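You operate a simulated robot arm through the tools that you are given. There is no shell and no other tool. Be economical: measure what you need, move in short steps, check, and stop when the job is done.

You run a simulated robot arm. Do the job below in one go: nothing can be reset, and whatever is moved stays where it is left.

Task
Take the jar with the blue lid on the worktop with the round corner and put it away in the hf tray. Stack the jar labelled "apple" from the worktop over the linen drawer on top of the jar marked "spelt". Put the yellow mug on the side plate. Pull the range drawer open. The order is free. Set down upright: jar with the blue lid, yellow mug.

The check looks at the end state, three seconds after you hand in, the way a careful person would. Anything else that was tipped, shoved, dropped, spilled or broken makes it a failure. Lids that push on must go on centred and level and be pressed home; caps that screw on are set level and turned clockwise until they are tight.

Robot
A 6-joint arm with a two-finger parallel gripper on a trunk, on a base that drives. Base frame: it is fixed to the floor where the robot stands at the start and does not move with it; the origin is under the middle of the robot, x ahead of it, y to its left, z up. Units: m, rad, N and s.
With the tool pointing down near the work surface it reaches from about 0.44 to 0.84 m from the robot's upright axis, wherever it stands. Its first joint turns from -2.007 to 2.007 rad. Places, roughly: jar with the green lid, jar with the orange lid, j [0.25, 4, 1]; range drawer [0.5, 0.9, 0.2]; side plate (17x17x2 cm) [3.5, 3.3, 0.9]; tray [1.8, 3.8, 0.9]; yellow mug (13x8x10 cm) [3.6, 1.8, 1]. Payload 4.2 kg.
Tool frame: the origin (TCP) lies between the finger pads and is the grasp point; the fingertips stand 0.023 m ahead of it; z points along the fingers, y is the line along which they close. The gripper opens to 0.094 m. The fingers are 0.038 m wide and 0.01 m thick; the gripper's body (0.054 by 0.096 m) begins 0.039 m behind the TCP.
Orientation is that of the tool frame in the base frame, as a unit quaternion [w, x, y, z]. With the fingers straight down and closing along the base's y, the tool's x points along the base's -x, its y along +y and its z along -z.

Tools
- The arm moves only by the tool step_arm. Its argument "increments" is a list of rows, each a list of 3 entries, a list of its own where there are three numbers: the turn, a rotation vector about the tool's x, y, z in units of 60 degrees (1.0 is 60 degrees), then the shift along the tool's x, y, z in units of 400 mm (1.0 is 400 mm), then the opening, from 0 (shut) to 1 (fully open). In form: [[[wx, wy, wz], [tx, ty, tz], grip], ...]. A call has 1 to 12 rows; each row is the pose to reach, as a shift and turn from the pose commanded when the call began, along the tool's axes at that moment. A call with a number of a shift or a turn outside -1 to 1 is refused whole. Rows are played at 5 a second. More than 0.05 m and 0.15 rad between two rows, or a gripper value outside its range, and nothing of the call is played. A pose out of reach is approached as far as the arm can. The call stops where the force on the tool passes 40 N (or 10 N more than at its start, if that is more) or the arm is blocked; 0.2 s more then pass. The fingers move at their own pace (about 0.108 m/s each) and stop on an object; they squeeze with about 22 N. The grip force told is the motor's: it shows also when the fingers shut on nothing. Time passes only in rows, and 0.2 s behind the last, so rows that repeat a pose let the fingers close. It gives the time, the measured TCP pose, the force on the tool (base axes), the opening and the grip force at its end, in the units of the frame above (readings bear some noise), with the torque about the TCP (base axes, N m) and any sound that the robot's microphone picked up.
- Cameras (640 x 400 px; columns grow to the right, rows downward): "scene" is now at [0.2214, 0.1798, 1.2804]; the picture's right is [-0.37, -0.93, 0.00], its down [0.53, -0.21, -0.82] and it looks along [0.76, -0.31, 0.57] (base axes); focal length 214 px, centre (320, 200). "wrist" rides on the gripper at [0.086, 0.016, -0.075] in the tool frame; the picture's right is [-0.18, 0.98, 0.00], its down [-0.58, -0.11, -0.81] and it looks along [-0.79, -0.15, 0.59] (tool axes); focal length 243 px, centre (320, 200). There is no depth. A picture from a camera that has moved, and an enlarged one, comes with that camera's place and axes in the base frame and with its lens. The place of the scene camera against the robot may be out by one fixed shift of up to 0.025 m in any direction.
- camera(camera): a new picture of that camera. It takes no simulated time.
- slide_trunk(by): slides the trunk up (or, below 0, down) by that many m; the arm and the scene camera ride with it, the base frame stays. It gives what a move gives, with no picture.
- roll_base(legs): drives the robot by 1 to 6 legs, each [ahead, turn to the left] in m and rad, along the robot's own axes; the way and the turn of a leg run together, so that a leg with both is an arc; at most 1.5 m and 3.142 rad a leg. The arm and the cameras ride along, it lands a little off, and it stops where it bumps. It gives what a move gives.
- turn_head(pan, tilt): turns the head with the scene camera to pan (to the left, within 1.396 rad either way) and tilt (down, from -0.506 to 1.204), counted from straight ahead of the robot. It gives what a move gives.
- inspect(camera, box): a new picture of the part [left, top, right, bottom] of that camera's present view, enlarged. It takes no simulated time.
- close_job(): hands the job in; it is judged then, once.

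Work in short steps. Places have to be worked out from the pictures, the camera data and where the tool is seen: move nearer, look again, correct. Check each grasp and each placing, and mend what went wrong. You have 165 turns and 112 pictures in all, those below and enlarged ones among them. Open the gripper and draw the arm clear of the work before you hand the job in, unless the task says otherwise; then end with one line.

The tools are called after "Call:" as a command line: name --argument value ..., lists and objects as JSON in quotes. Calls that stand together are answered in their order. step_arm: Moves the arm, as the interface text tells. Its arguments: {"type":"object","properties":{"increments":{"type":"array"}},"required":["increments"]} The other tools are called the same way: slide_trunk (by) slides the trunk up or down; roll_base (legs) drives the base; turn_head (pan, tilt) turns the head that bears the scene camera; camera (camera) takes a picture; inspect (camera, box) takes an enlarged picture of a part of a camera's view; close_job () hands the job in.

At the start:

```text
t: 0.0
position: [0.2994, 0.4215, 1.0771]
ee_rot: [-0.007, 0.004, 0.998, -0.056]
wrist_force: [-0.3, -0.3, -0.6]
moment: [-0.02, 0.02, -0.04]
opening: 0.094
finger_force: 0.1
trunk travel left (down, up): [-0.525, 0.465]
robot x, y, heading: [0.0012, 0.0025, 0.0]
head pan, tilt: [1.4, 1.201]
```

scene: 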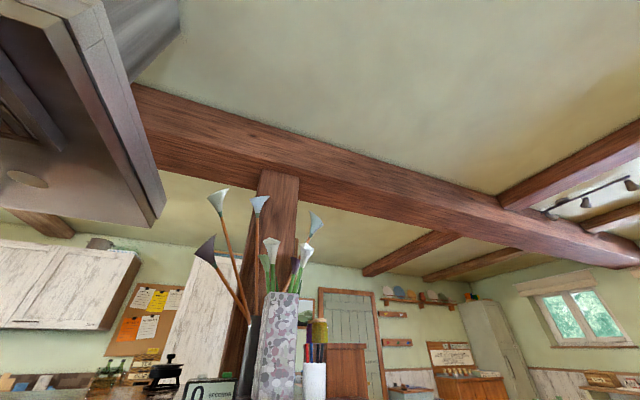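
wrist: 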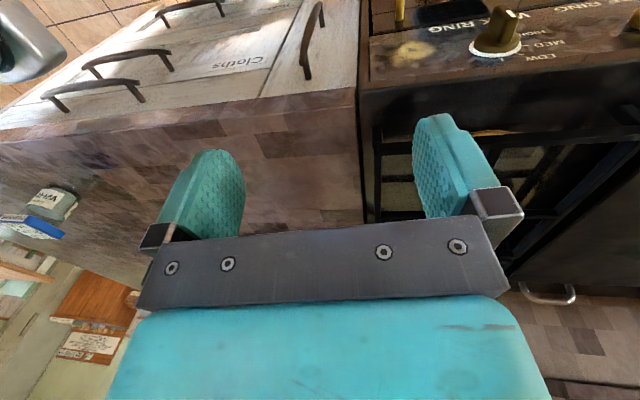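

The scene camera looks up at the ceiling, so I turn the head to look ahead and slightly down.

Call:
turn_head --pan 0 --tilt 0.4

```text
t: 1.5
position: [0.3028, 0.4247, 1.0708]
ee_rot: [-0.008, 0.007, 0.998, -0.061]
wrist_force: [-0.3, -0.7, 0.2]
moment: [0.01, -0.01, 0.04]
opening: 0.0944
finger_force: 0.0
trunk travel left (down, up): [-0.525, 0.465]
robot x, y, heading: [0.0005, -0.003, 0.002]
head pan, tilt: [0.0, 0.4]
```

Now a picture from there.

Call:
camera --camera "scene"

```text
109 pictures are left
camera scene: at [0.2254, 0.2002, 1.2807], right [-0.03, -1.0, 0.0], down [0.57, -0.02, -0.82], along [0.82, -0.03, 0.57], focal length 214 px, centre (320, 200)
```

scene: 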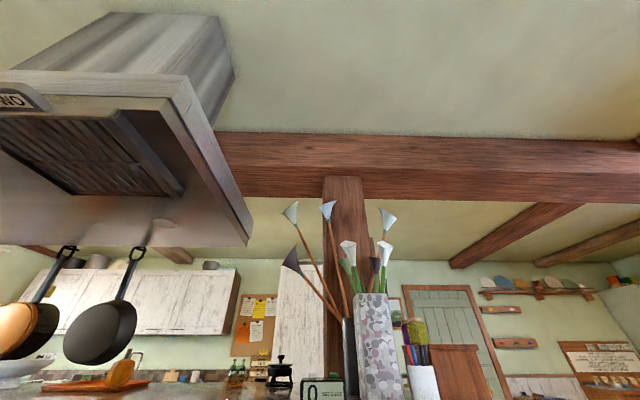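

Tilt 0.4 still looks up, so I tilt fully down.

Call:
turn_head --pan 0 --tilt 1.2

Call:
camera --camera "scene"

```text
t: 2.7
position: [0.303, 0.4231, 1.0709]
ee_rot: [-0.007, 0.007, 0.998, -0.062]
wrist_force: [-0.2, -0.1, -0.2]
moment: [-0.01, 0.02, 0.01]
opening: 0.094
finger_force: 0.1
trunk travel left (down, up): [-0.525, 0.465]
robot x, y, heading: [0.0014, -0.0011, -0.001]
head pan, tilt: [0.0, 1.201]
```

```text
108 pictures are left
camera scene: at [0.2254, 0.1996, 1.2806], right [-0.04, -1.0, 0.0], down [0.57, -0.02, -0.82], along [0.82, -0.04, 0.57], focal length 214 px, centre (320, 200)
```

scene: 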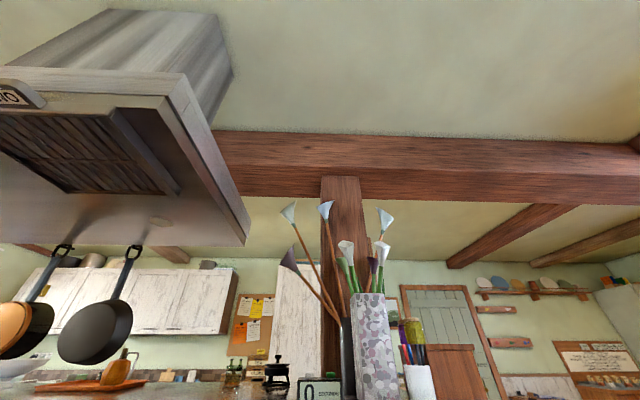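

The view hardly changed with tilt. I test how the head answers with another pan and tilt.

Call:
turn_head --pan 0.8 --tilt 0.0

Call:
camera --camera "scene"

```text
t: 4.1
position: [0.304, 0.4247, 1.0697]
ee_rot: [-0.008, 0.008, 0.998, -0.062]
wrist_force: [0.4, 1.0, -0.2]
moment: [-0.01, 0.0, -0.03]
opening: 0.0941
finger_force: 0.0
trunk travel left (down, up): [-0.525, 0.465]
robot x, y, heading: [-0.0041, 0.0032, 0.004]
head pan, tilt: [0.799, 0.0]
```

```text
107 pictures are left
camera scene: at [0.2257, 0.2005, 1.2804], right [-0.03, -1.0, 0.0], down [0.57, -0.02, -0.82], along [0.82, -0.02, 0.57], focal length 214 px, centre (320, 200)
```

scene: 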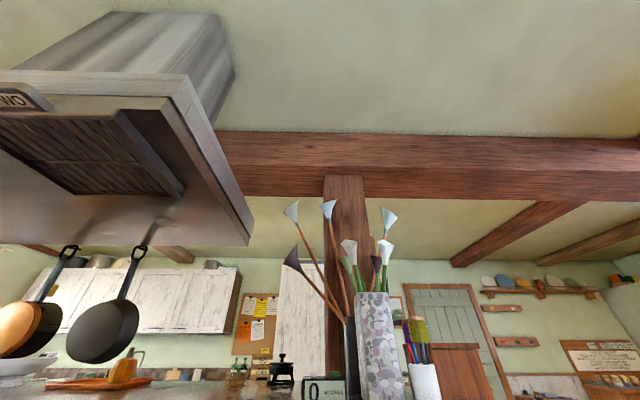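

The head reports moved but the view stays. One more test the other way to tell whether it's blocked on one side.

Call:
turn_head --pan -1.0 --tilt 0.8

Call:
camera --camera "scene"

Call:
camera --camera "wrist"

```text
t: 5.9
position: [0.2999, 0.4217, 1.0803]
ee_rot: [-0.007, 0.005, 0.999, -0.053]
wrist_force: [-0.1, 0.0, -0.2]
moment: [-0.01, 0.03, -0.01]
opening: 0.0942
finger_force: 0.0
trunk travel left (down, up): [-0.525, 0.465]
robot x, y, heading: [-0.0003, -0.0012, -0.003]
head pan, tilt: [-1.0, 0.799]
```

```text
106 pictures are left
camera scene: at [0.209, 0.1603, 1.2802], right [-0.7, -0.72, 0.0], down [0.41, -0.39, -0.82], along [0.59, -0.57, 0.57], focal length 214 px, centre (320, 200)
```

scene: 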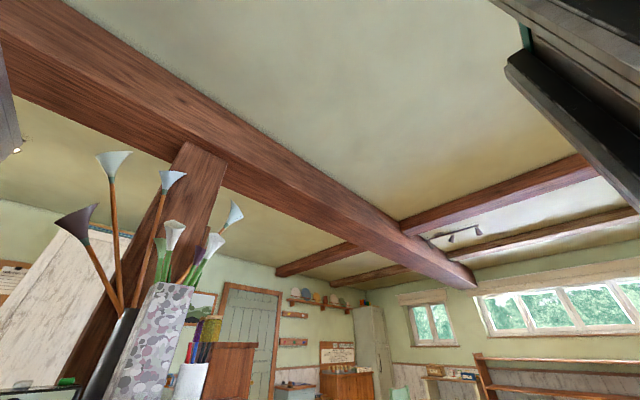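

```text
105 pictures are left
camera wrist: at [0.2145, 0.4476, 1.1524], right [0.19, 0.98, -0.11], down [0.59, -0.03, 0.81], along [0.78, -0.22, -0.58], focal length 243 px, centre (320, 200)
```

wrist: 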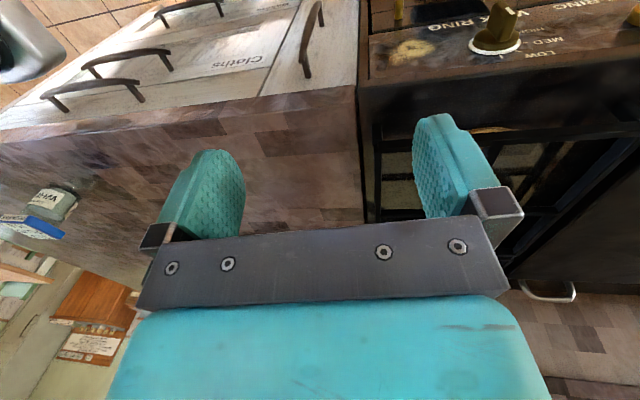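

The head shows a true tilt beyond its limit and my TCP shifts when it turns: the tucked arm is pressing against the head. I swing the arm to the left, away from the counter, to free it.

Call:
step_arm --increments '[[[0, 0, 0], [0.0925, 0.067, -0.007], 1], [[0, 0, 0], [0.1925, 0.12, -0.013], 1], [[0, 0, 0], [0.2975, 0.16, -0.018], 1], [[0, 0, 0], [0.405, 0.197, -0.022], 1], [[0, 0, 0], [0.515, 0.222, -0.025], 1], [[0, 0, 0], [0.6275, 0.24, -0.027], 1], [[0, 0, 0], [0.74, 0.245, -0.027], 1]]'

Call:
camera --camera "scene"

```text
t: 7.1
position: [0.2231, 0.4762, 1.0549]
ee_rot: [-0.013, 0.093, 0.995, -0.046]
wrist_force: [0.4, -0.6, 0.4]
moment: [-0.03, 0.02, 0.02]
opening: 0.0939
finger_force: 0.0
out of reach, approached as far as the arm can: row 2, 3, 4, 5, 6
trunk travel left (down, up): [-0.525, 0.465]
robot x, y, heading: [0.002, -0.0034, -0.002]
head pan, tilt: [-1.0, 0.799]
stopped in row 6: the arm was blocked; the commanded pose is now the measured one
```

```text
104 pictures are left
camera scene: at [0.2097, 0.1328, 1.1639], right [-0.85, -0.53, 0.0], down [-0.37, 0.59, -0.72], along [0.38, -0.61, -0.7], focal length 214 px, centre (320, 200)
```

scene: 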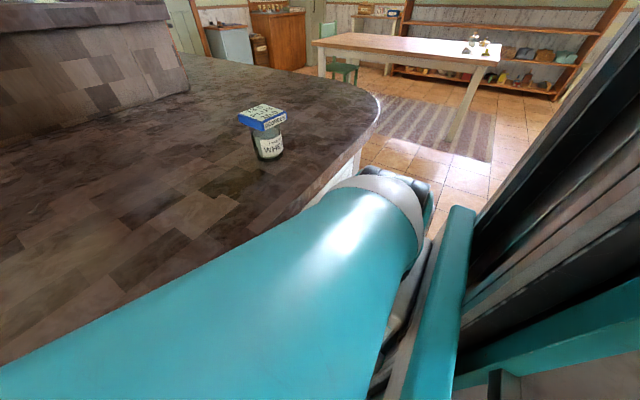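

The head is free now. I look closer at the jar on the round-cornered worktop.

Call:
inspect --camera "scene" --box '[200, 70, 320, 180]'

Call:
turn_head --pan 0.0 --tilt 0.4

Call:
camera --camera "scene"

```text
3.64 times, centred on (260, 125) of scene
camera zoom: at [0.2097, 0.1328, 1.1639], right [-0.85, -0.53, 0.0], down [-0.37, 0.59, -0.72], along [0.38, -0.61, -0.7], focal length 780 px, centre (538, 473)
```

zoom: 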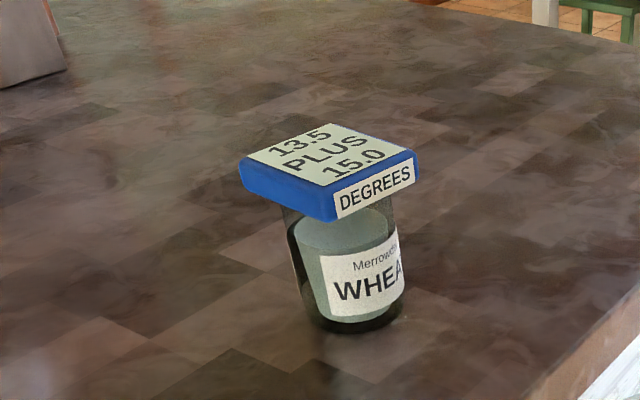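

```text
t: 8.4
position: [0.2229, 0.4753, 1.054]
ee_rot: [-0.013, 0.092, 0.994, -0.048]
wrist_force: [1.0, 0.3, -1.0]
moment: [0.0, 0.01, -0.01]
opening: 0.0939
finger_force: 0.1
trunk travel left (down, up): [-0.525, 0.465]
robot x, y, heading: [0.0018, -0.0018, 0.0]
head pan, tilt: [0.0, 0.4]
```

```text
102 pictures are left
camera scene: at [0.2588, 0.1969, 1.1999], right [-0.06, -1.0, 0.0], down [-0.36, 0.02, -0.93], along [0.93, -0.05, -0.36], focal length 214 px, centre (320, 200)
```

scene: 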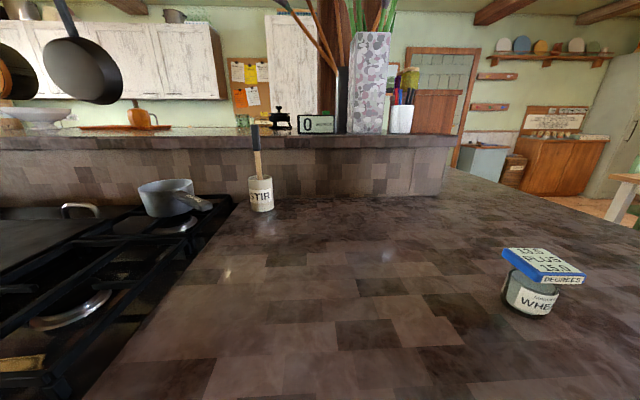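

The wheat jar with the blue lid stands near (0.49, -0.135). I survey the left side and the range.

Call:
turn_head --pan 1.3 --tilt 0.2

Call:
camera --camera "scene"

Call:
turn_head --pan -1.39 --tilt 0.2

Call:
camera --camera "scene"

```text
t: 9.9
position: [0.2227, 0.4755, 1.0557]
ee_rot: [-0.013, 0.091, 0.995, -0.045]
wrist_force: [-0.9, -0.2, 0.2]
moment: [0.01, -0.03, -0.03]
opening: 0.094
finger_force: 0.0
trunk travel left (down, up): [-0.525, 0.465]
robot x, y, heading: [0.0002, -0.0015, -0.003]
head pan, tilt: [1.3, 0.201]
```

```text
101 pictures are left
camera scene: at [0.1909, 0.2919, 1.2152], right [0.96, -0.27, 0.0], down [-0.05, -0.19, -0.98], along [0.26, 0.94, -0.2], focal length 214 px, centre (320, 200)
```

scene: 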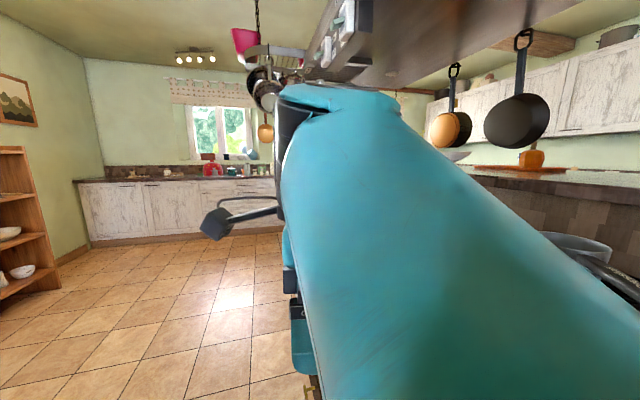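

```text
t: 12.2
position: [0.2221, 0.4771, 1.0549]
ee_rot: [-0.014, 0.093, 0.995, -0.046]
wrist_force: [0.0, 0.4, 0.6]
moment: [0.01, -0.01, -0.03]
opening: 0.0939
finger_force: 0.0
trunk travel left (down, up): [-0.525, 0.465]
robot x, y, heading: [-0.001, 0.0007, 0.0]
head pan, tilt: [-1.389, 0.201]
```

```text
100 pictures are left
camera scene: at [0.1828, 0.1105, 1.2152], right [-0.98, -0.18, 0.0], down [-0.04, 0.2, -0.98], along [0.18, -0.96, -0.2], focal length 214 px, centre (320, 200)
```

scene: 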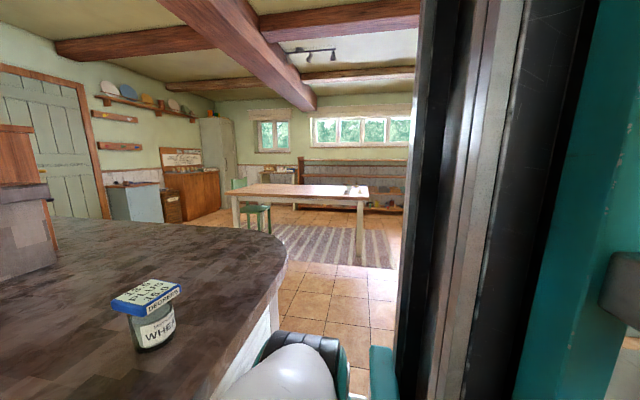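

The jar's square lid measures about 6 cm with sides along the base axes, so a top grip closing along y fits. I bring the arm around to the front, squaring the tool downwards on the way.

Call:
step_arm --increments '[[[-0.011, -0.003, -0.022], [-0.081, -0.052, -0.017], 1], [[-0.022, -0.006, -0.044], [-0.1625, -0.104, -0.034], 1], [[-0.033, -0.009, -0.066], [-0.244, -0.156, -0.052], 1], [[-0.044, -0.012, -0.088], [-0.325, -0.2075, -0.069], 1], [[-0.054, -0.015, -0.11], [-0.406, -0.259, -0.086], 1], [[-0.065, -0.018, -0.133], [-0.4875, -0.311, -0.103], 1], [[-0.076, -0.021, -0.155], [-0.569, -0.363, -0.12], 1], [[-0.087, -0.024, -0.177], [-0.65, -0.415, -0.1375], 1]]'

```text
t: 12.9
position: [0.2697, 0.4422, 0.9657]
ee_rot: [-0.009, 0.058, 0.989, -0.133]
wrist_force: [-0.4, 0.0, 0.6]
moment: [0.0, 0.01, 0.0]
opening: 0.094
finger_force: 0.0
trunk travel left (down, up): [-0.525, 0.465]
robot x, y, heading: [0.0009, 0.0002, -0.002]
head pan, tilt: [-1.389, 0.201]
stopped in row 3: the arm was blocked; the commanded pose is now the measured one
```

The arm got blocked and dipped. I look toward the arm to see what it touches.

Call:
turn_head --pan 0.9 --tilt 0.7

Call:
camera --camera "scene"

Call:
camera --camera "wrist"

```text
t: 15.0
position: [0.268, 0.4421, 0.9488]
ee_rot: [-0.008, 0.057, 0.987, -0.148]
wrist_force: [0.0, 0.4, 0.1]
moment: [-0.01, -0.01, 0.0]
opening: 0.0938
finger_force: 0.2
trunk travel left (down, up): [-0.525, 0.465]
robot x, y, heading: [0.0, -0.0022, -0.0]
head pan, tilt: [0.901, 0.7]
```

```text
99 pictures are left
camera scene: at [0.2345, 0.2605, 1.2332], right [0.65, -0.76, 0.0], down [0.0, 0.0, -1.0], along [0.76, 0.65, 0.0], focal length 214 px, centre (320, 200)
```

scene: 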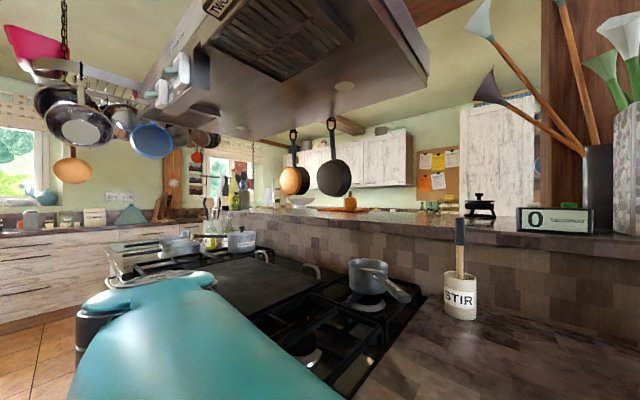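

```text
98 pictures are left
camera wrist: at [0.1863, 0.4902, 1.0154], right [0.29, 0.91, -0.29], down [0.59, 0.06, 0.8], along [0.75, -0.41, -0.52], focal length 243 px, centre (320, 200)
```

wrist: 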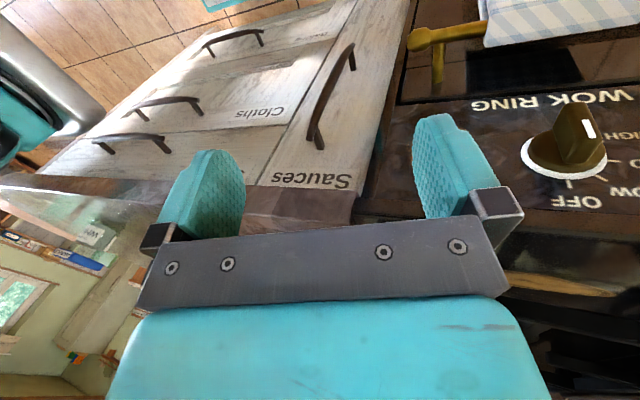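

The head rests on the arm link again. I turn it right and up out of the way, then lift the arm straight up in small steps.

Call:
turn_head --pan -1.39 --tilt -0.5

Call:
step_arm --increments '[[[0, 0, 0], [0, 0, -0.05], 1], [[0, 0, 0], [0, 0, -0.1], 1]]'

```text
t: 17.2
position: [0.2692, 0.44, 0.9751]
ee_rot: [-0.009, 0.059, 0.99, -0.125]
wrist_force: [0.3, -0.3, -0.2]
moment: [0.0, 0.01, -0.03]
opening: 0.0942
finger_force: 0.1
trunk travel left (down, up): [-0.525, 0.465]
robot x, y, heading: [0.0009, -0.0027, -0.004]
head pan, tilt: [-1.389, -0.499]
```

```text
t: 17.8
position: [0.2697, 0.4521, 1.0121]
ee_rot: [-0.009, 0.059, 0.99, -0.126]
wrist_force: [0.4, 0.2, 0.4]
moment: [0.0, 0.02, 0.0]
opening: 0.0941
finger_force: 0.1
trunk travel left (down, up): [-0.525, 0.465]
robot x, y, heading: [-0.0002, 0.0003, 0.001]
head pan, tilt: [-1.389, -0.499]
```

That works. I untilt the tool and rise further with a little forward shift.

Call:
step_arm --increments '[[[-0.06, -0.005, -0.028], [-0.031, -0.012, -0.062], 1], [[-0.12, -0.01, -0.056], [-0.062, -0.024, -0.124], 1], [[-0.18, -0.015, -0.084], [-0.092, -0.036, -0.185], 1], [[-0.24, -0.02, -0.112], [-0.123, -0.048, -0.247], 1]]'

```text
t: 18.8
position: [0.3215, 0.4513, 1.1129]
ee_rot: [0.002, -0.001, 1.0, 0.0]
wrist_force: [0.1, 0.2, -0.1]
moment: [0.01, -0.01, -0.01]
opening: 0.0941
finger_force: 0.0
trunk travel left (down, up): [-0.525, 0.465]
robot x, y, heading: [-0.0015, -0.002, -0.002]
head pan, tilt: [-1.389, -0.499]
```

The tool points straight down now. I swing it across to the front, toward the jar.

Call:
step_arm --increments '[[[0, 0, 0], [-0.0875, -0.075, -0.01], 1], [[0, 0, 0], [-0.175, -0.15, -0.02], 1], [[0, 0, 0], [-0.25, -0.25, -0.03], 1], [[0, 0, 0], [-0.3125, -0.35, -0.04], 1], [[0, 0, 0], [-0.3625, -0.4625, -0.05], 1], [[0, 0, 0], [-0.4, -0.575, -0.06], 1], [[0, 0, 0], [-0.425, -0.6875, -0.07], 1], [[0, 0, 0], [-0.4375, -0.8, -0.08], 1], [[0, 0, 0], [-0.445, -0.9125, -0.08], 1], [[0, 0, 0], [-0.445, -0.9875, -0.08], 1]]'

Call:
camera --camera "wrist"

```text
refused: row 3 steps farther than a row can; nothing moved
```

```text
97 pictures are left
camera wrist: at [0.2333, 0.4676, 1.1869], right [0.18, 0.98, 0.0], down [0.58, -0.11, 0.81], along [0.79, -0.15, -0.59], focal length 243 px, centre (320, 200)
```

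wrist: 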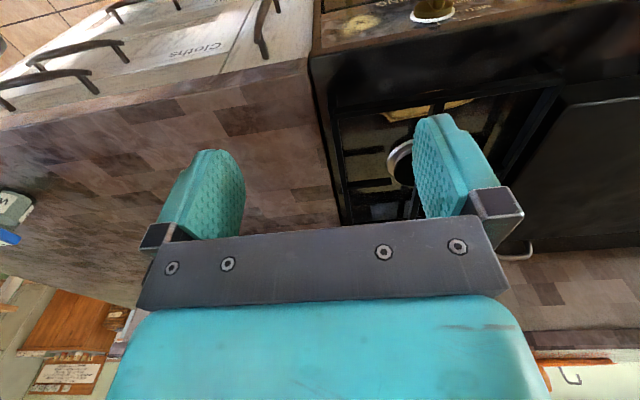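

Step size was a hair too big; I redo it with smaller steps.

Call:
step_arm --increments '[[[0, 0, 0], [-0.08, -0.075, -0.01], 1], [[0, 0, 0], [-0.16, -0.15, -0.02], 1], [[0, 0, 0], [-0.23, -0.235, -0.03], 1], [[0, 0, 0], [-0.29, -0.325, -0.04], 1], [[0, 0, 0], [-0.34, -0.42, -0.05], 1], [[0, 0, 0], [-0.38, -0.52, -0.06], 1], [[0, 0, 0], [-0.41, -0.625, -0.07], 1], [[0, 0, 0], [-0.43, -0.735, -0.08], 1], [[0, 0, 0], [-0.44, -0.85, -0.08], 1], [[0, 0, 0], [-0.44, -0.96, -0.08], 1]]'

Call:
camera --camera "wrist"

```text
t: 21.0
position: [0.4958, 0.0667, 1.1461]
ee_rot: [0.001, -0.001, 1.0, 0.0]
wrist_force: [0.7, -0.3, 0.3]
moment: [-0.04, 0.06, 0.04]
opening: 0.0941
finger_force: 0.0
trunk travel left (down, up): [-0.525, 0.465]
robot x, y, heading: [-0.0028, 0.0047, 0.002]
head pan, tilt: [-1.389, -0.499]
```

```text
96 pictures are left
camera wrist: at [0.4087, 0.0838, 1.2206], right [0.18, 0.98, 0.0], down [0.58, -0.11, 0.81], along [0.79, -0.15, -0.59], focal length 243 px, centre (320, 200)
```

wrist: 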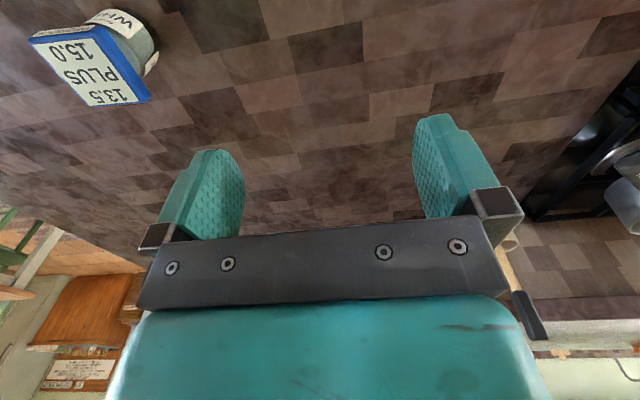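

The wrist camera puts the lid centre at about (0.475, -0.13). I move above it and look again.

Call:
step_arm --increments '[[[0, 0, 0], [0.01, -0.12, 0], 1], [[0, 0, 0], [0.02, -0.24, 0], 1], [[0, 0, 0], [0.03, -0.36, 0], 1], [[0, 0, 0], [0.035, -0.48, 0], 1], [[0, 0, 0], [0.035, -0.495, 0], 1]]'

Call:
turn_head --pan -0.75 --tilt 0.5

Call:
camera --camera "wrist"

Call:
camera --camera "scene"

```text
t: 22.2
position: [0.4837, -0.1312, 1.1469]
ee_rot: [0.001, 0.001, 1.0, 0.0]
wrist_force: [0.3, -0.1, 1.2]
moment: [0.0, -0.02, 0.0]
opening: 0.0939
finger_force: 0.1
trunk travel left (down, up): [-0.525, 0.465]
robot x, y, heading: [0.0012, -0.0031, -0.001]
head pan, tilt: [-1.389, -0.499]
```

```text
t: 23.4
position: [0.4836, -0.1308, 1.1467]
ee_rot: [0.001, 0.0, 1.0, 0.001]
wrist_force: [-1.0, 1.2, -0.9]
moment: [0.02, -0.01, -0.03]
opening: 0.0941
finger_force: 0.1
trunk travel left (down, up): [-0.525, 0.465]
robot x, y, heading: [-0.0015, 0.0004, 0.0]
head pan, tilt: [-0.75, 0.499]
```

```text
95 pictures are left
camera wrist: at [0.3966, -0.1145, 1.2214], right [0.18, 0.98, 0.0], down [0.58, -0.11, 0.81], along [0.79, -0.15, -0.59], focal length 243 px, centre (320, 200)
```

wrist: 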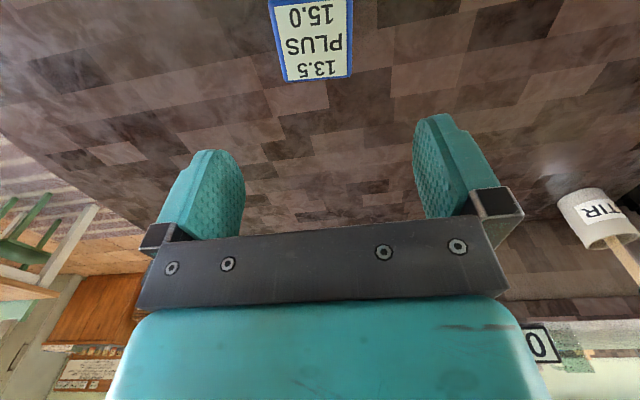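

```text
94 pictures are left
camera scene: at [0.2324, 0.14, 1.1876], right [-0.68, -0.73, 0.0], down [-0.35, 0.33, -0.88], along [0.64, -0.6, -0.48], focal length 214 px, centre (320, 200)
```

scene: 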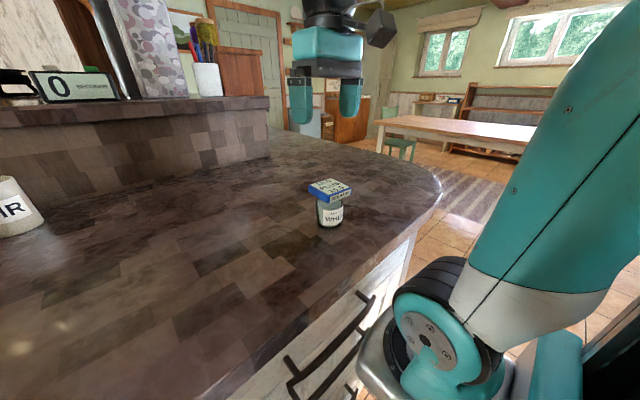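

Lid centre is about (0.478, -0.139) with its top between 0.985 and 1.005. I lower to z = 1.04 above it and check from the side.

Call:
step_arm --increments '[[[0, 0, 0], [0.007, -0.01, 0.09], 1], [[0, 0, 0], [0.014, -0.02, 0.18], 1], [[0, 0, 0], [0.014, -0.02, 0.267], 1], [[0, 0, 0], [0.014, -0.02, 0.267], 1]]'

Call:
inspect --camera "scene" --box '[240, 80, 420, 240]'

Call:
camera --camera "wrist"

```text
t: 24.4
position: [0.4788, -0.1399, 1.0394]
ee_rot: [0.002, 0.0, 1.0, 0.0]
wrist_force: [-0.9, 0.0, -0.2]
moment: [-0.02, 0.0, 0.02]
opening: 0.0939
finger_force: 0.1
trunk travel left (down, up): [-0.525, 0.465]
robot x, y, heading: [-0.0009, -0.0006, 0.002]
head pan, tilt: [-0.75, 0.499]
```

```text
2.50 times, centred on (330, 160) of scene
camera zoom: at [0.2324, 0.1401, 1.1875], right [-0.68, -0.73, 0.0], down [-0.35, 0.33, -0.88], along [0.64, -0.6, -0.48], focal length 536 px, centre (295, 300)
```

zoom: 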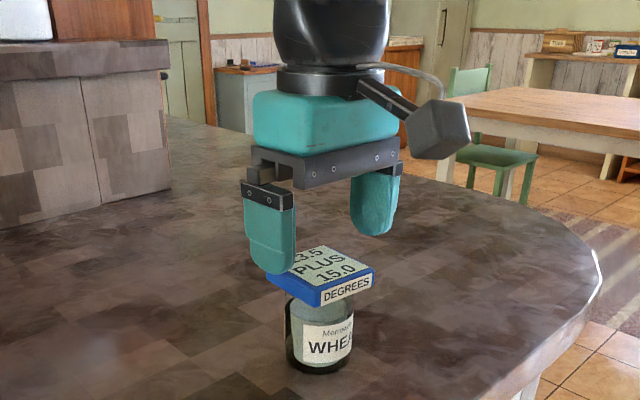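

```text
92 pictures are left
camera wrist: at [0.3915, -0.1236, 1.1131], right [0.18, 0.98, 0.0], down [0.58, -0.11, 0.81], along [0.79, -0.15, -0.59], focal length 243 px, centre (320, 200)
```

wrist: 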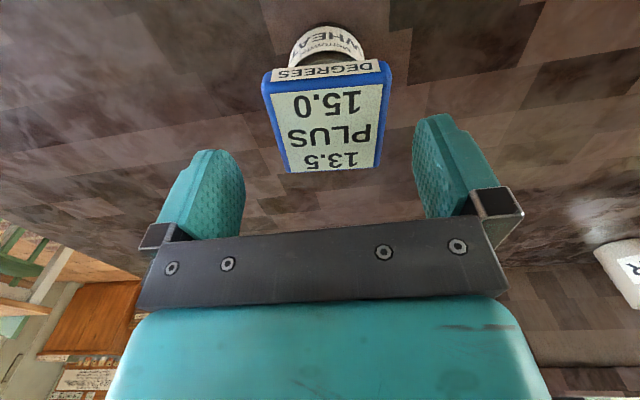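

The lid top is at z≈1.003, centre about (0.48, -0.136). I descend to TCP z = 0.974 and close.

Call:
step_arm --increments '[[[0, 0, 0], [0, 0.01, 0.06], 1], [[0, 0, 0], [0, 0.01, 0.12], 1], [[0, 0, 0], [0, 0.01, 0.163], 1], [[0, 0, 0], [0, 0.01, 0.163], 0.6], [[0, 0, 0], [0, 0.01, 0.163], 0.4], [[0, 0, 0], [0, 0.01, 0.163], 0.4]]'

Call:
inspect --camera "scene" --box '[240, 100, 420, 260]'

```text
t: 25.8
position: [0.478, -0.1361, 0.9744]
ee_rot: [0.001, 0.0, 1.0, 0.0]
wrist_force: [-1.5, -0.2, 0.1]
moment: [0.07, -0.06, 0.01]
opening: 0.0615
finger_force: 21.5
trunk travel left (down, up): [-0.525, 0.465]
robot x, y, heading: [0.0024, 0.0012, -0.005]
head pan, tilt: [-0.75, 0.499]
```

```text
2.50 times, centred on (330, 180) of scene
camera zoom: at [0.2323, 0.1401, 1.1875], right [-0.68, -0.73, 0.0], down [-0.35, 0.33, -0.88], along [0.64, -0.6, -0.48], focal length 536 px, centre (295, 250)
```

zoom: 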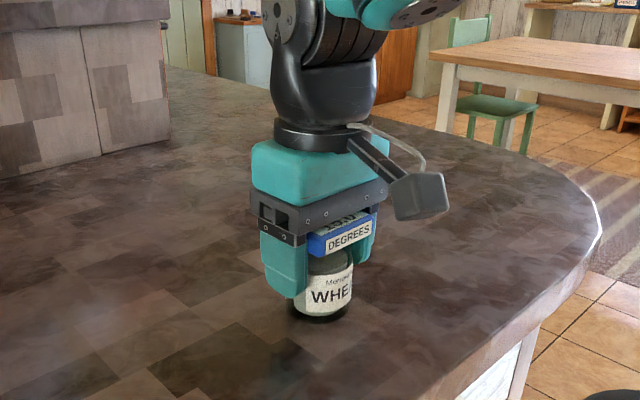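

Gripped at 6.15 cm. I lift a few centimetres and check that jar and lid come together.

Call:
step_arm --increments '[[[0, 0, 0], [0, 0, -0.05], 0.4], [[0, 0, 0], [0, 0, -0.1], 0.4], [[0, 0, 0], [0, 0, -0.1], 0.4]]'

Call:
inspect --camera "scene" --box '[240, 100, 420, 260]'

```text
t: 26.6
position: [0.4774, -0.1352, 1.0145]
ee_rot: [0.002, 0.0, 1.0, 0.0]
wrist_force: [-1.1, -0.2, -1.5]
moment: [-0.02, 0.01, -0.03]
opening: 0.0614
finger_force: 21.9
trunk travel left (down, up): [-0.525, 0.465]
robot x, y, heading: [-0.0016, 0.003, 0.001]
head pan, tilt: [-0.75, 0.499]
```

```text
2.50 times, centred on (330, 180) of scene
camera zoom: at [0.2325, 0.14, 1.1875], right [-0.68, -0.73, 0.0], down [-0.35, 0.33, -0.88], along [0.64, -0.6, -0.48], focal length 536 px, centre (295, 250)
```

zoom: 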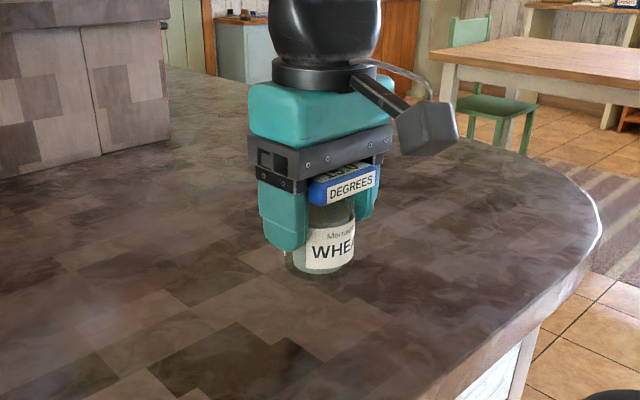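

The jar and lid lift together. I raise it clear, then back the base away from the island and turn left toward the far counter.

Call:
step_arm --increments '[[[0, 0, 0], [0, 0, -0.1], 0.4], [[0, 0, 0], [0, 0, -0.2], 0.4], [[0, 0, 0], [0, 0, -0.3], 0.4]]'

Call:
roll_base --legs '[[-0.3, 0], [0, 1.571]]'

Call:
turn_head --pan -0.3 --tilt 0.3

Call:
camera --camera "scene"

```text
t: 27.4
position: [0.4764, -0.1357, 1.1334]
ee_rot: [0.001, -0.001, 1.0, 0.0]
wrist_force: [-0.3, 0.6, -1.7]
moment: [-0.03, 0.0, 0.02]
opening: 0.0615
finger_force: 22.5
trunk travel left (down, up): [-0.525, 0.465]
robot x, y, heading: [-0.0022, -0.0021, -0.002]
head pan, tilt: [-0.75, 0.499]
```

```text
t: 33.3
position: [-0.1617, 0.4773, 1.1335]
ee_rot: [-0.001, 0.709, -0.705, 0.0]
wrist_force: [0.7, -0.1, -2.5]
moment: [0.03, -0.01, 0.02]
opening: 0.0617
finger_force: 22.0
trunk travel left (down, up): [-0.525, 0.465]
robot x, y, heading: [-0.294, -0.0006, 1.575]
head pan, tilt: [-0.75, 0.499]
```

```text
t: 34.2
position: [-0.1619, 0.4782, 1.1349]
ee_rot: [-0.001, 0.709, -0.705, -0.001]
wrist_force: [-0.3, 1.4, -2.7]
moment: [0.0, 0.01, 0.01]
opening: 0.0616
finger_force: 22.3
trunk travel left (down, up): [-0.525, 0.465]
robot x, y, heading: [-0.2971, 0.0001, 1.573]
head pan, tilt: [-0.3, 0.3]
```

```text
89 pictures are left
camera scene: at [-0.4497, 0.2474, 1.2059], right [0.96, -0.29, 0.0], down [-0.09, -0.28, -0.96], along [0.28, 0.91, -0.3], focal length 214 px, centre (320, 200)
```

scene: 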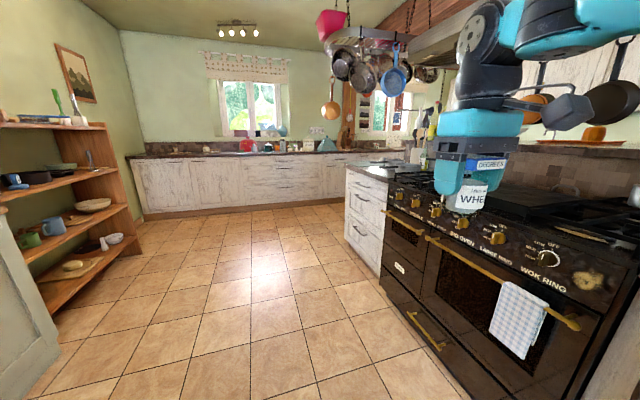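

The range drawer's brass handle is seen near (0.34, 0.93, 0.2). I drive along the aisle to y≈2.9 between island and far counter.

Call:
roll_base --legs '[[1.5, 0], [1.4, 0]]'

Call:
turn_head --pan -0.2 --tilt 0.2

Call:
camera --camera "scene"

Call:
turn_head --pan -1.39 --tilt 0.2

Call:
camera --camera "scene"

```text
t: 48.4
position: [-0.239, 3.4112, 1.1338]
ee_rot: [-0.001, 0.722, -0.692, -0.001]
wrist_force: [0.6, 0.3, -2.5]
moment: [-0.01, -0.01, -0.03]
opening: 0.0617
finger_force: 21.5
trunk travel left (down, up): [-0.525, 0.465]
robot x, y, heading: [-0.3533, 2.9284, 1.615]
head pan, tilt: [-0.3, 0.3]
```

```text
t: 49.0
position: [-0.2367, 3.4115, 1.1336]
ee_rot: [-0.001, 0.722, -0.692, -0.001]
wrist_force: [-0.4, 0.4, -2.2]
moment: [0.0, 0.02, -0.03]
opening: 0.0614
finger_force: 21.7
trunk travel left (down, up): [-0.525, 0.465]
robot x, y, heading: [-0.3529, 2.9299, 1.615]
head pan, tilt: [-0.201, 0.201]
```

```text
88 pictures are left
camera scene: at [-0.5256, 3.1725, 1.2151], right [0.99, -0.16, 0.0], down [-0.03, -0.2, -0.98], along [0.15, 0.97, -0.2], focal length 214 px, centre (320, 200)
```

scene: 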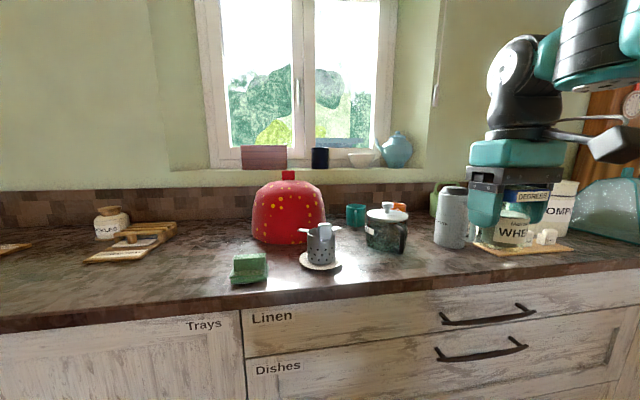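

```text
t: 50.4
position: [-0.2385, 3.4117, 1.1334]
ee_rot: [-0.001, 0.722, -0.692, -0.001]
wrist_force: [-0.4, 0.1, -1.4]
moment: [0.0, -0.03, 0.0]
opening: 0.0615
finger_force: 21.9
trunk travel left (down, up): [-0.525, 0.465]
robot x, y, heading: [-0.3516, 2.9311, 1.616]
head pan, tilt: [-1.389, 0.201]
```

```text
87 pictures are left
camera scene: at [-0.4494, 3.1013, 1.2152], right [0.22, -0.97, 0.0], down [-0.19, -0.04, -0.98], along [0.96, 0.22, -0.2], focal length 214 px, centre (320, 200)
```

scene: 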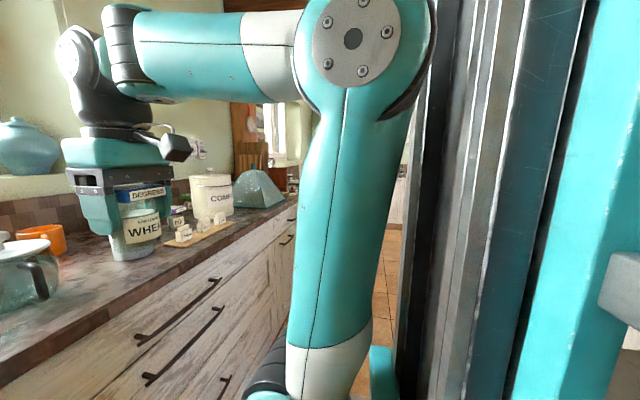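

This is the linen drawer worktop. I turn east and look along the aisle before driving to the tray.

Call:
roll_base --legs '[[0, -1.6]]'

Call:
turn_head --pan 0.3 --tilt 0.3

Call:
camera --camera "scene"

```text
t: 54.7
position: [0.125, 2.7949, 1.1335]
ee_rot: [0.001, 0.001, 1.0, 0.0]
wrist_force: [0.0, -0.4, -3.1]
moment: [0.01, 0.02, -0.01]
opening: 0.062
finger_force: 22.4
trunk travel left (down, up): [-0.525, 0.465]
robot x, y, heading: [-0.3522, 2.9312, -0.002]
head pan, tilt: [-1.389, 0.201]
```

```text
t: 56.5
position: [0.1251, 2.7941, 1.1336]
ee_rot: [0.001, 0.001, 1.0, 0.0]
wrist_force: [-0.3, -0.4, -2.7]
moment: [-0.01, -0.03, 0.0]
opening: 0.0615
finger_force: 21.9
trunk travel left (down, up): [-0.525, 0.465]
robot x, y, heading: [-0.3551, 2.9284, -0.003]
head pan, tilt: [0.3, 0.3]
```

```text
86 pictures are left
camera scene: at [-0.0979, 3.1596, 1.2059], right [0.3, -0.96, 0.0], down [-0.28, -0.09, -0.96], along [0.91, 0.28, -0.3], focal length 214 px, centre (320, 200)
```

scene: 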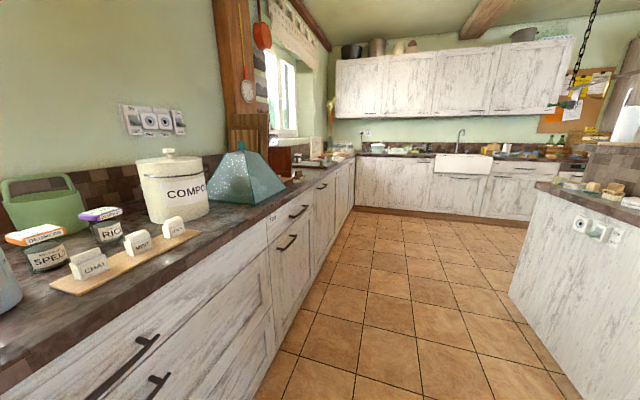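

The spelt jar (orange lid) and rice jar are on the left here. I drive east to x≈1.65.

Call:
roll_base --legs '[[1.3, 0.02], [0.7, 0.0]]'

Call:
turn_head --pan 1.2 --tilt 0.4

Call:
camera --camera "scene"

```text
t: 66.3
position: [2.1061, 2.8604, 1.1323]
ee_rot: [0.001, -0.02, 1.0, 0.001]
wrist_force: [0.1, 0.0, -2.0]
moment: [-0.03, -0.01, 0.02]
opening: 0.0615
finger_force: 21.7
trunk travel left (down, up): [-0.525, 0.465]
robot x, y, heading: [1.627, 2.9783, 0.044]
head pan, tilt: [0.3, 0.3]
```

```text
t: 67.5
position: [2.1066, 2.861, 1.1332]
ee_rot: [0.001, -0.02, 1.0, 0.001]
wrist_force: [0.3, 0.2, -1.9]
moment: [0.02, 0.02, 0.01]
opening: 0.0614
finger_force: 22.1
trunk travel left (down, up): [-0.525, 0.465]
robot x, y, heading: [1.6265, 2.9783, 0.041]
head pan, tilt: [1.201, 0.4]
```

```text
85 pictures are left
camera scene: at [1.8118, 3.2734, 1.1967], right [0.95, -0.32, 0.0], down [-0.13, -0.37, -0.92], along [0.3, 0.87, -0.39], focal length 214 px, centre (320, 200)
```

scene: 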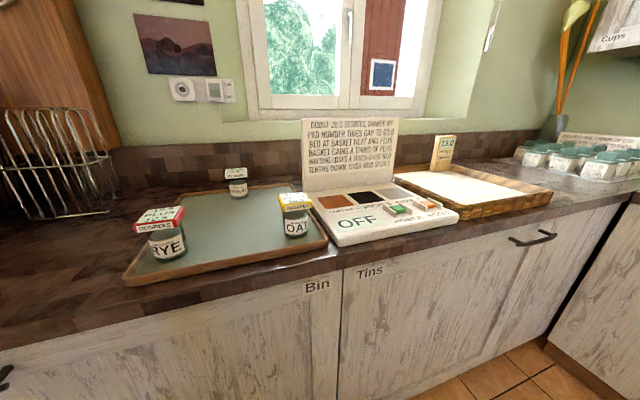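

There are two trays here and written signs. I read them enlarged.

Call:
inspect --camera "scene" --box '[290, 110, 480, 250]'

Call:
inspect --camera "scene" --box '[110, 150, 330, 300]'

Call:
inspect --camera "scene" --box '[500, 110, 640, 220]'

```text
2.86 times, centred on (385, 180) of scene
camera zoom: at [1.8118, 3.2734, 1.1967], right [0.95, -0.32, 0.0], down [-0.13, -0.37, -0.92], along [0.3, 0.87, -0.39], focal length 613 px, centre (134, 257)
```

zoom: 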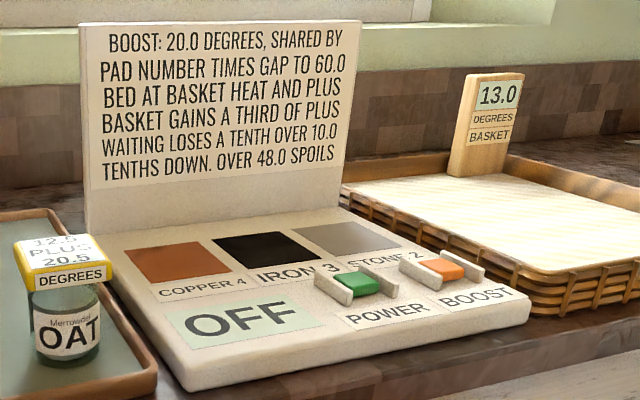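

```text
2.67 times, centred on (220, 225) of scene
camera zoom: at [1.8118, 3.2734, 1.1967], right [0.95, -0.32, 0.0], down [-0.13, -0.37, -0.92], along [0.3, 0.87, -0.39], focal length 572 px, centre (587, 133)
```

zoom: 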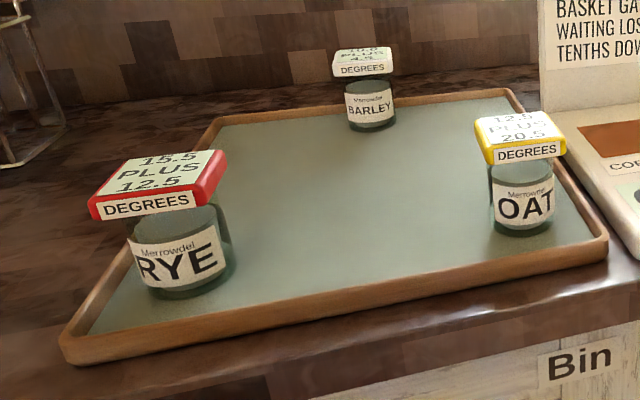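

```text
3.64 times, centred on (570, 165) of scene
camera zoom: at [1.8118, 3.2734, 1.1967], right [0.95, -0.32, 0.0], down [-0.13, -0.37, -0.92], along [0.3, 0.87, -0.39], focal length 780 px, centre (-589, 327)
```

zoom: 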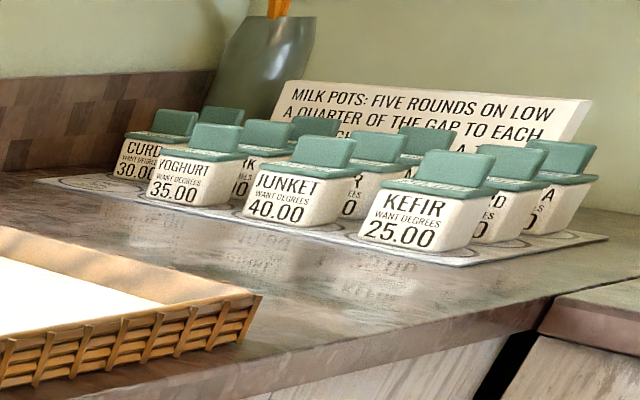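

The grey tray at about x 1.59–1.955, y 3.65–4.06 holds rye, oat and barley; its middle (1.77, 3.83) is free. I face it and move a bit nearer.

Call:
roll_base --legs '[[0, 1.53], [0.17, 0]]'

Call:
turn_head --pan -0.4 --tilt 0.6

Call:
camera --camera "scene"

Call:
camera --camera "wrist"

```text
t: 72.7
position: [1.7615, 3.6238, 1.1341]
ee_rot: [0.001, -0.705, 0.709, 0.0]
wrist_force: [-0.3, -0.2, -2.2]
moment: [-0.01, 0.01, -0.02]
opening: 0.0616
finger_force: 21.9
trunk travel left (down, up): [-0.525, 0.465]
robot x, y, heading: [1.6276, 3.1481, 1.565]
head pan, tilt: [1.201, 0.4]
```

```text
t: 74.4
position: [1.7627, 3.6228, 1.1333]
ee_rot: [0.0, -0.706, 0.708, 0.001]
wrist_force: [-1.1, -0.7, -2.0]
moment: [0.0, -0.03, -0.03]
opening: 0.0616
finger_force: 22.3
trunk travel left (down, up): [-0.525, 0.465]
robot x, y, heading: [1.6244, 3.1438, 1.565]
head pan, tilt: [-0.4, 0.6]
```

```text
81 pictures are left
camera scene: at [1.4793, 3.388, 1.1784], right [0.92, -0.39, 0.0], down [-0.22, -0.52, -0.83], along [0.32, 0.76, -0.56], focal length 214 px, centre (320, 200)
```

scene: 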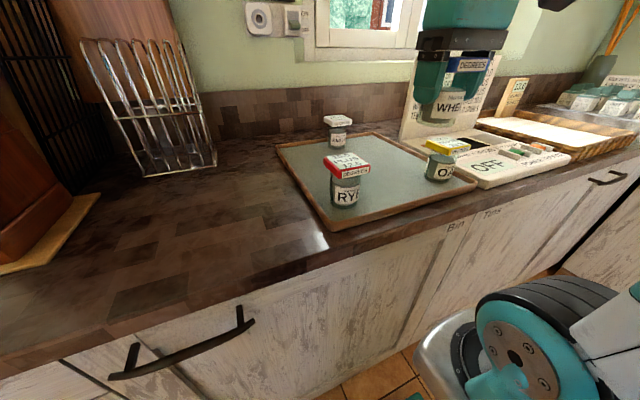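

```text
80 pictures are left
camera wrist: at [1.7457, 3.5368, 1.2074], right [-0.98, 0.19, 0.0], down [0.11, 0.58, 0.81], along [0.15, 0.79, -0.59], focal length 243 px, centre (320, 200)
```

wrist: 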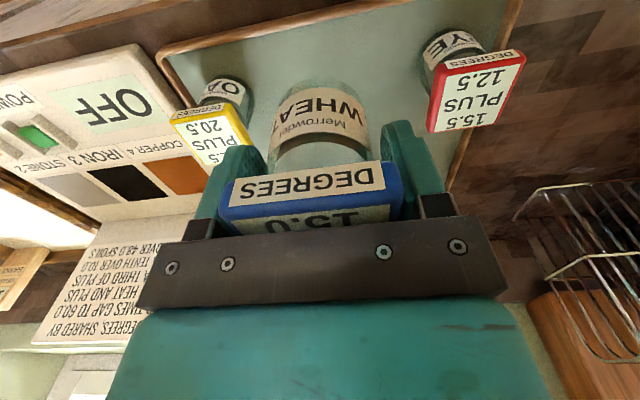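

Rye and oat stand near y 3.68, barley near y 4.0. I carry the jar forward to (1.76, 3.83), still high.

Call:
step_arm --increments '[[[0, 0, 0], [-0.1, 0, 0], 0.4], [[0, 0, 0], [-0.2, 0, 0], 0.4], [[0, 0, 0], [-0.3, 0, 0], 0.4], [[0, 0, 0], [-0.4, 0, 0], 0.4], [[0, 0, 0], [-0.5, 0, 0], 0.4], [[0, 0, 0], [-0.5175, 0, 0.05], 0.4]]'

Call:
camera --camera "wrist"

Call:
inspect --camera "scene" --box '[260, 60, 520, 240]'

```text
t: 75.8
position: [1.7619, 3.8307, 1.1139]
ee_rot: [0.001, -0.704, 0.71, 0.001]
wrist_force: [0.1, 0.8, -1.1]
moment: [0.03, -0.02, 0.03]
opening: 0.0616
finger_force: 21.9
trunk travel left (down, up): [-0.525, 0.465]
robot x, y, heading: [1.6237, 3.1473, 1.565]
head pan, tilt: [-0.4, 0.6]
```

```text
79 pictures are left
camera wrist: at [1.7458, 3.7429, 1.1878], right [-0.98, 0.19, 0.0], down [0.11, 0.58, 0.81], along [0.15, 0.79, -0.59], focal length 243 px, centre (320, 200)
```

wrist: 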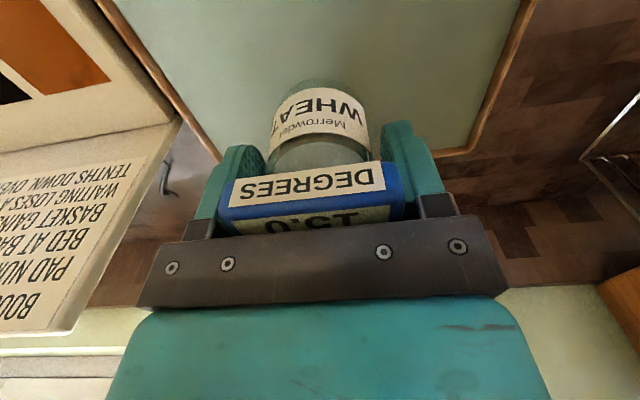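

```text
2.22 times, centred on (390, 150) of scene
camera zoom: at [1.4793, 3.3879, 1.1784], right [0.92, -0.39, 0.0], down [-0.22, -0.52, -0.83], along [0.33, 0.76, -0.56], focal length 477 px, centre (164, 311)
```

zoom: 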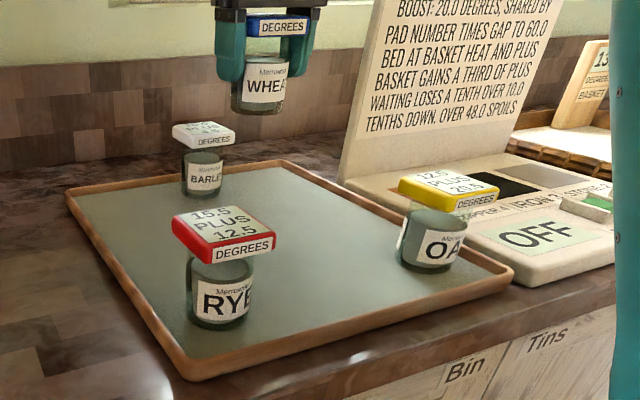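

Clear of neighbours. I lower the jar to just above the tray floor.

Call:
step_arm --increments '[[[0, 0, 0], [0, 0, 0.1], 0.4], [[0, 0, 0], [0, 0, 0.2], 0.4], [[0, 0, 0], [0, 0, 0.3], 0.4], [[0, 0, 0], [0, 0, 0.31], 0.4]]'

Call:
inspect --camera "scene" --box '[300, 90, 480, 220]'

```text
t: 76.8
position: [1.7643, 3.8306, 0.9914]
ee_rot: [0.001, -0.706, 0.709, 0.001]
wrist_force: [-1.3, 0.3, -1.4]
moment: [-0.02, 0.01, -0.01]
opening: 0.0615
finger_force: 22.0
trunk travel left (down, up): [-0.525, 0.465]
robot x, y, heading: [1.6221, 3.141, 1.566]
head pan, tilt: [-0.4, 0.6]
```

```text
3.08 times, centred on (390, 155) of scene
camera zoom: at [1.4793, 3.388, 1.1784], right [0.92, -0.39, 0.0], down [-0.22, -0.52, -0.83], along [0.33, 0.76, -0.56], focal length 660 px, centre (105, 338)
```

zoom: 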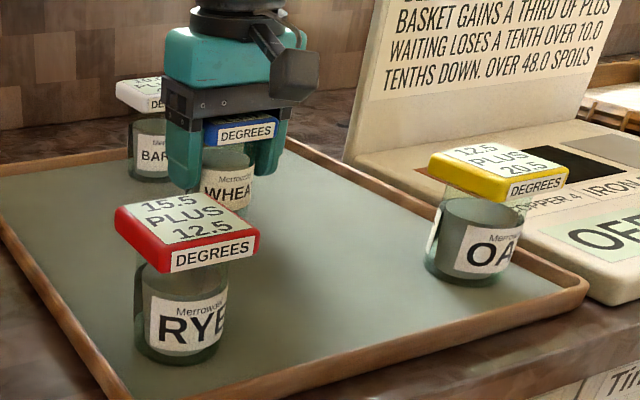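

Nearly down; I lower in 2–3 mm steps until contact shows.

Call:
step_arm --increments '[[[0, 0, 0], [0, 0, 0.008], 0.4], [[0, 0, 0], [0, 0, 0.014], 0.4], [[0, 0, 0], [0, 0, 0.014], 0.4]]'

```text
t: 77.6
position: [1.7639, 3.8305, 0.9858]
ee_rot: [0.002, -0.705, 0.709, 0.002]
wrist_force: [-2.4, -1.0, 13.3]
moment: [-0.03, -0.04, -0.01]
opening: 0.0616
finger_force: 21.7
trunk travel left (down, up): [-0.525, 0.465]
robot x, y, heading: [1.6247, 3.1453, 1.565]
head pan, tilt: [-0.4, 0.6]
```

Contact at 13 N. I open the fingers and draw straight up.

Call:
step_arm --increments '[[[0, 0, 0], [0, 0, 0], 0.7], [[0, 0, 0], [0, 0, 0], 1], [[0, 0, 0], [0, 0, 0], 1], [[0, 0, 0], [0, 0, -0.1], 1], [[0, 0, 0], [0, 0, -0.2], 1], [[0, 0, 0], [0, 0, -0.3], 1], [[0, 0, 0], [0, 0, -0.36], 1]]'

Call:
inspect --camera "scene" --box '[300, 90, 480, 220]'

```text
t: 79.2
position: [1.7633, 3.8296, 1.1284]
ee_rot: [0.0, -0.705, 0.709, 0.001]
wrist_force: [-0.7, 0.1, -0.7]
moment: [-0.02, 0.0, -0.03]
opening: 0.0939
finger_force: 0.0
trunk travel left (down, up): [-0.525, 0.465]
robot x, y, heading: [1.6225, 3.1478, 1.568]
head pan, tilt: [-0.4, 0.6]
```

```text
3.08 times, centred on (390, 155) of scene
camera zoom: at [1.4793, 3.3881, 1.1784], right [0.92, -0.39, 0.0], down [-0.22, -0.52, -0.82], along [0.33, 0.76, -0.57], focal length 660 px, centre (105, 338)
```

zoom: 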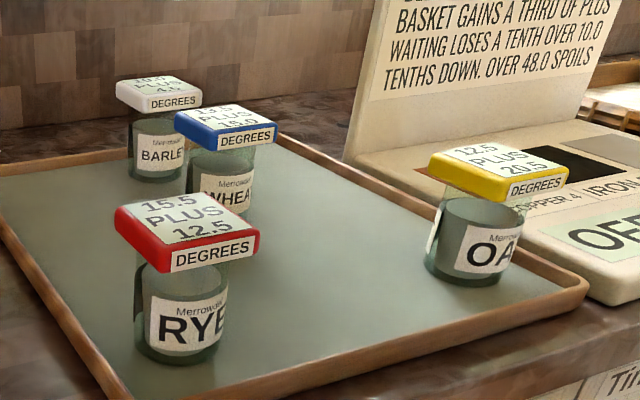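

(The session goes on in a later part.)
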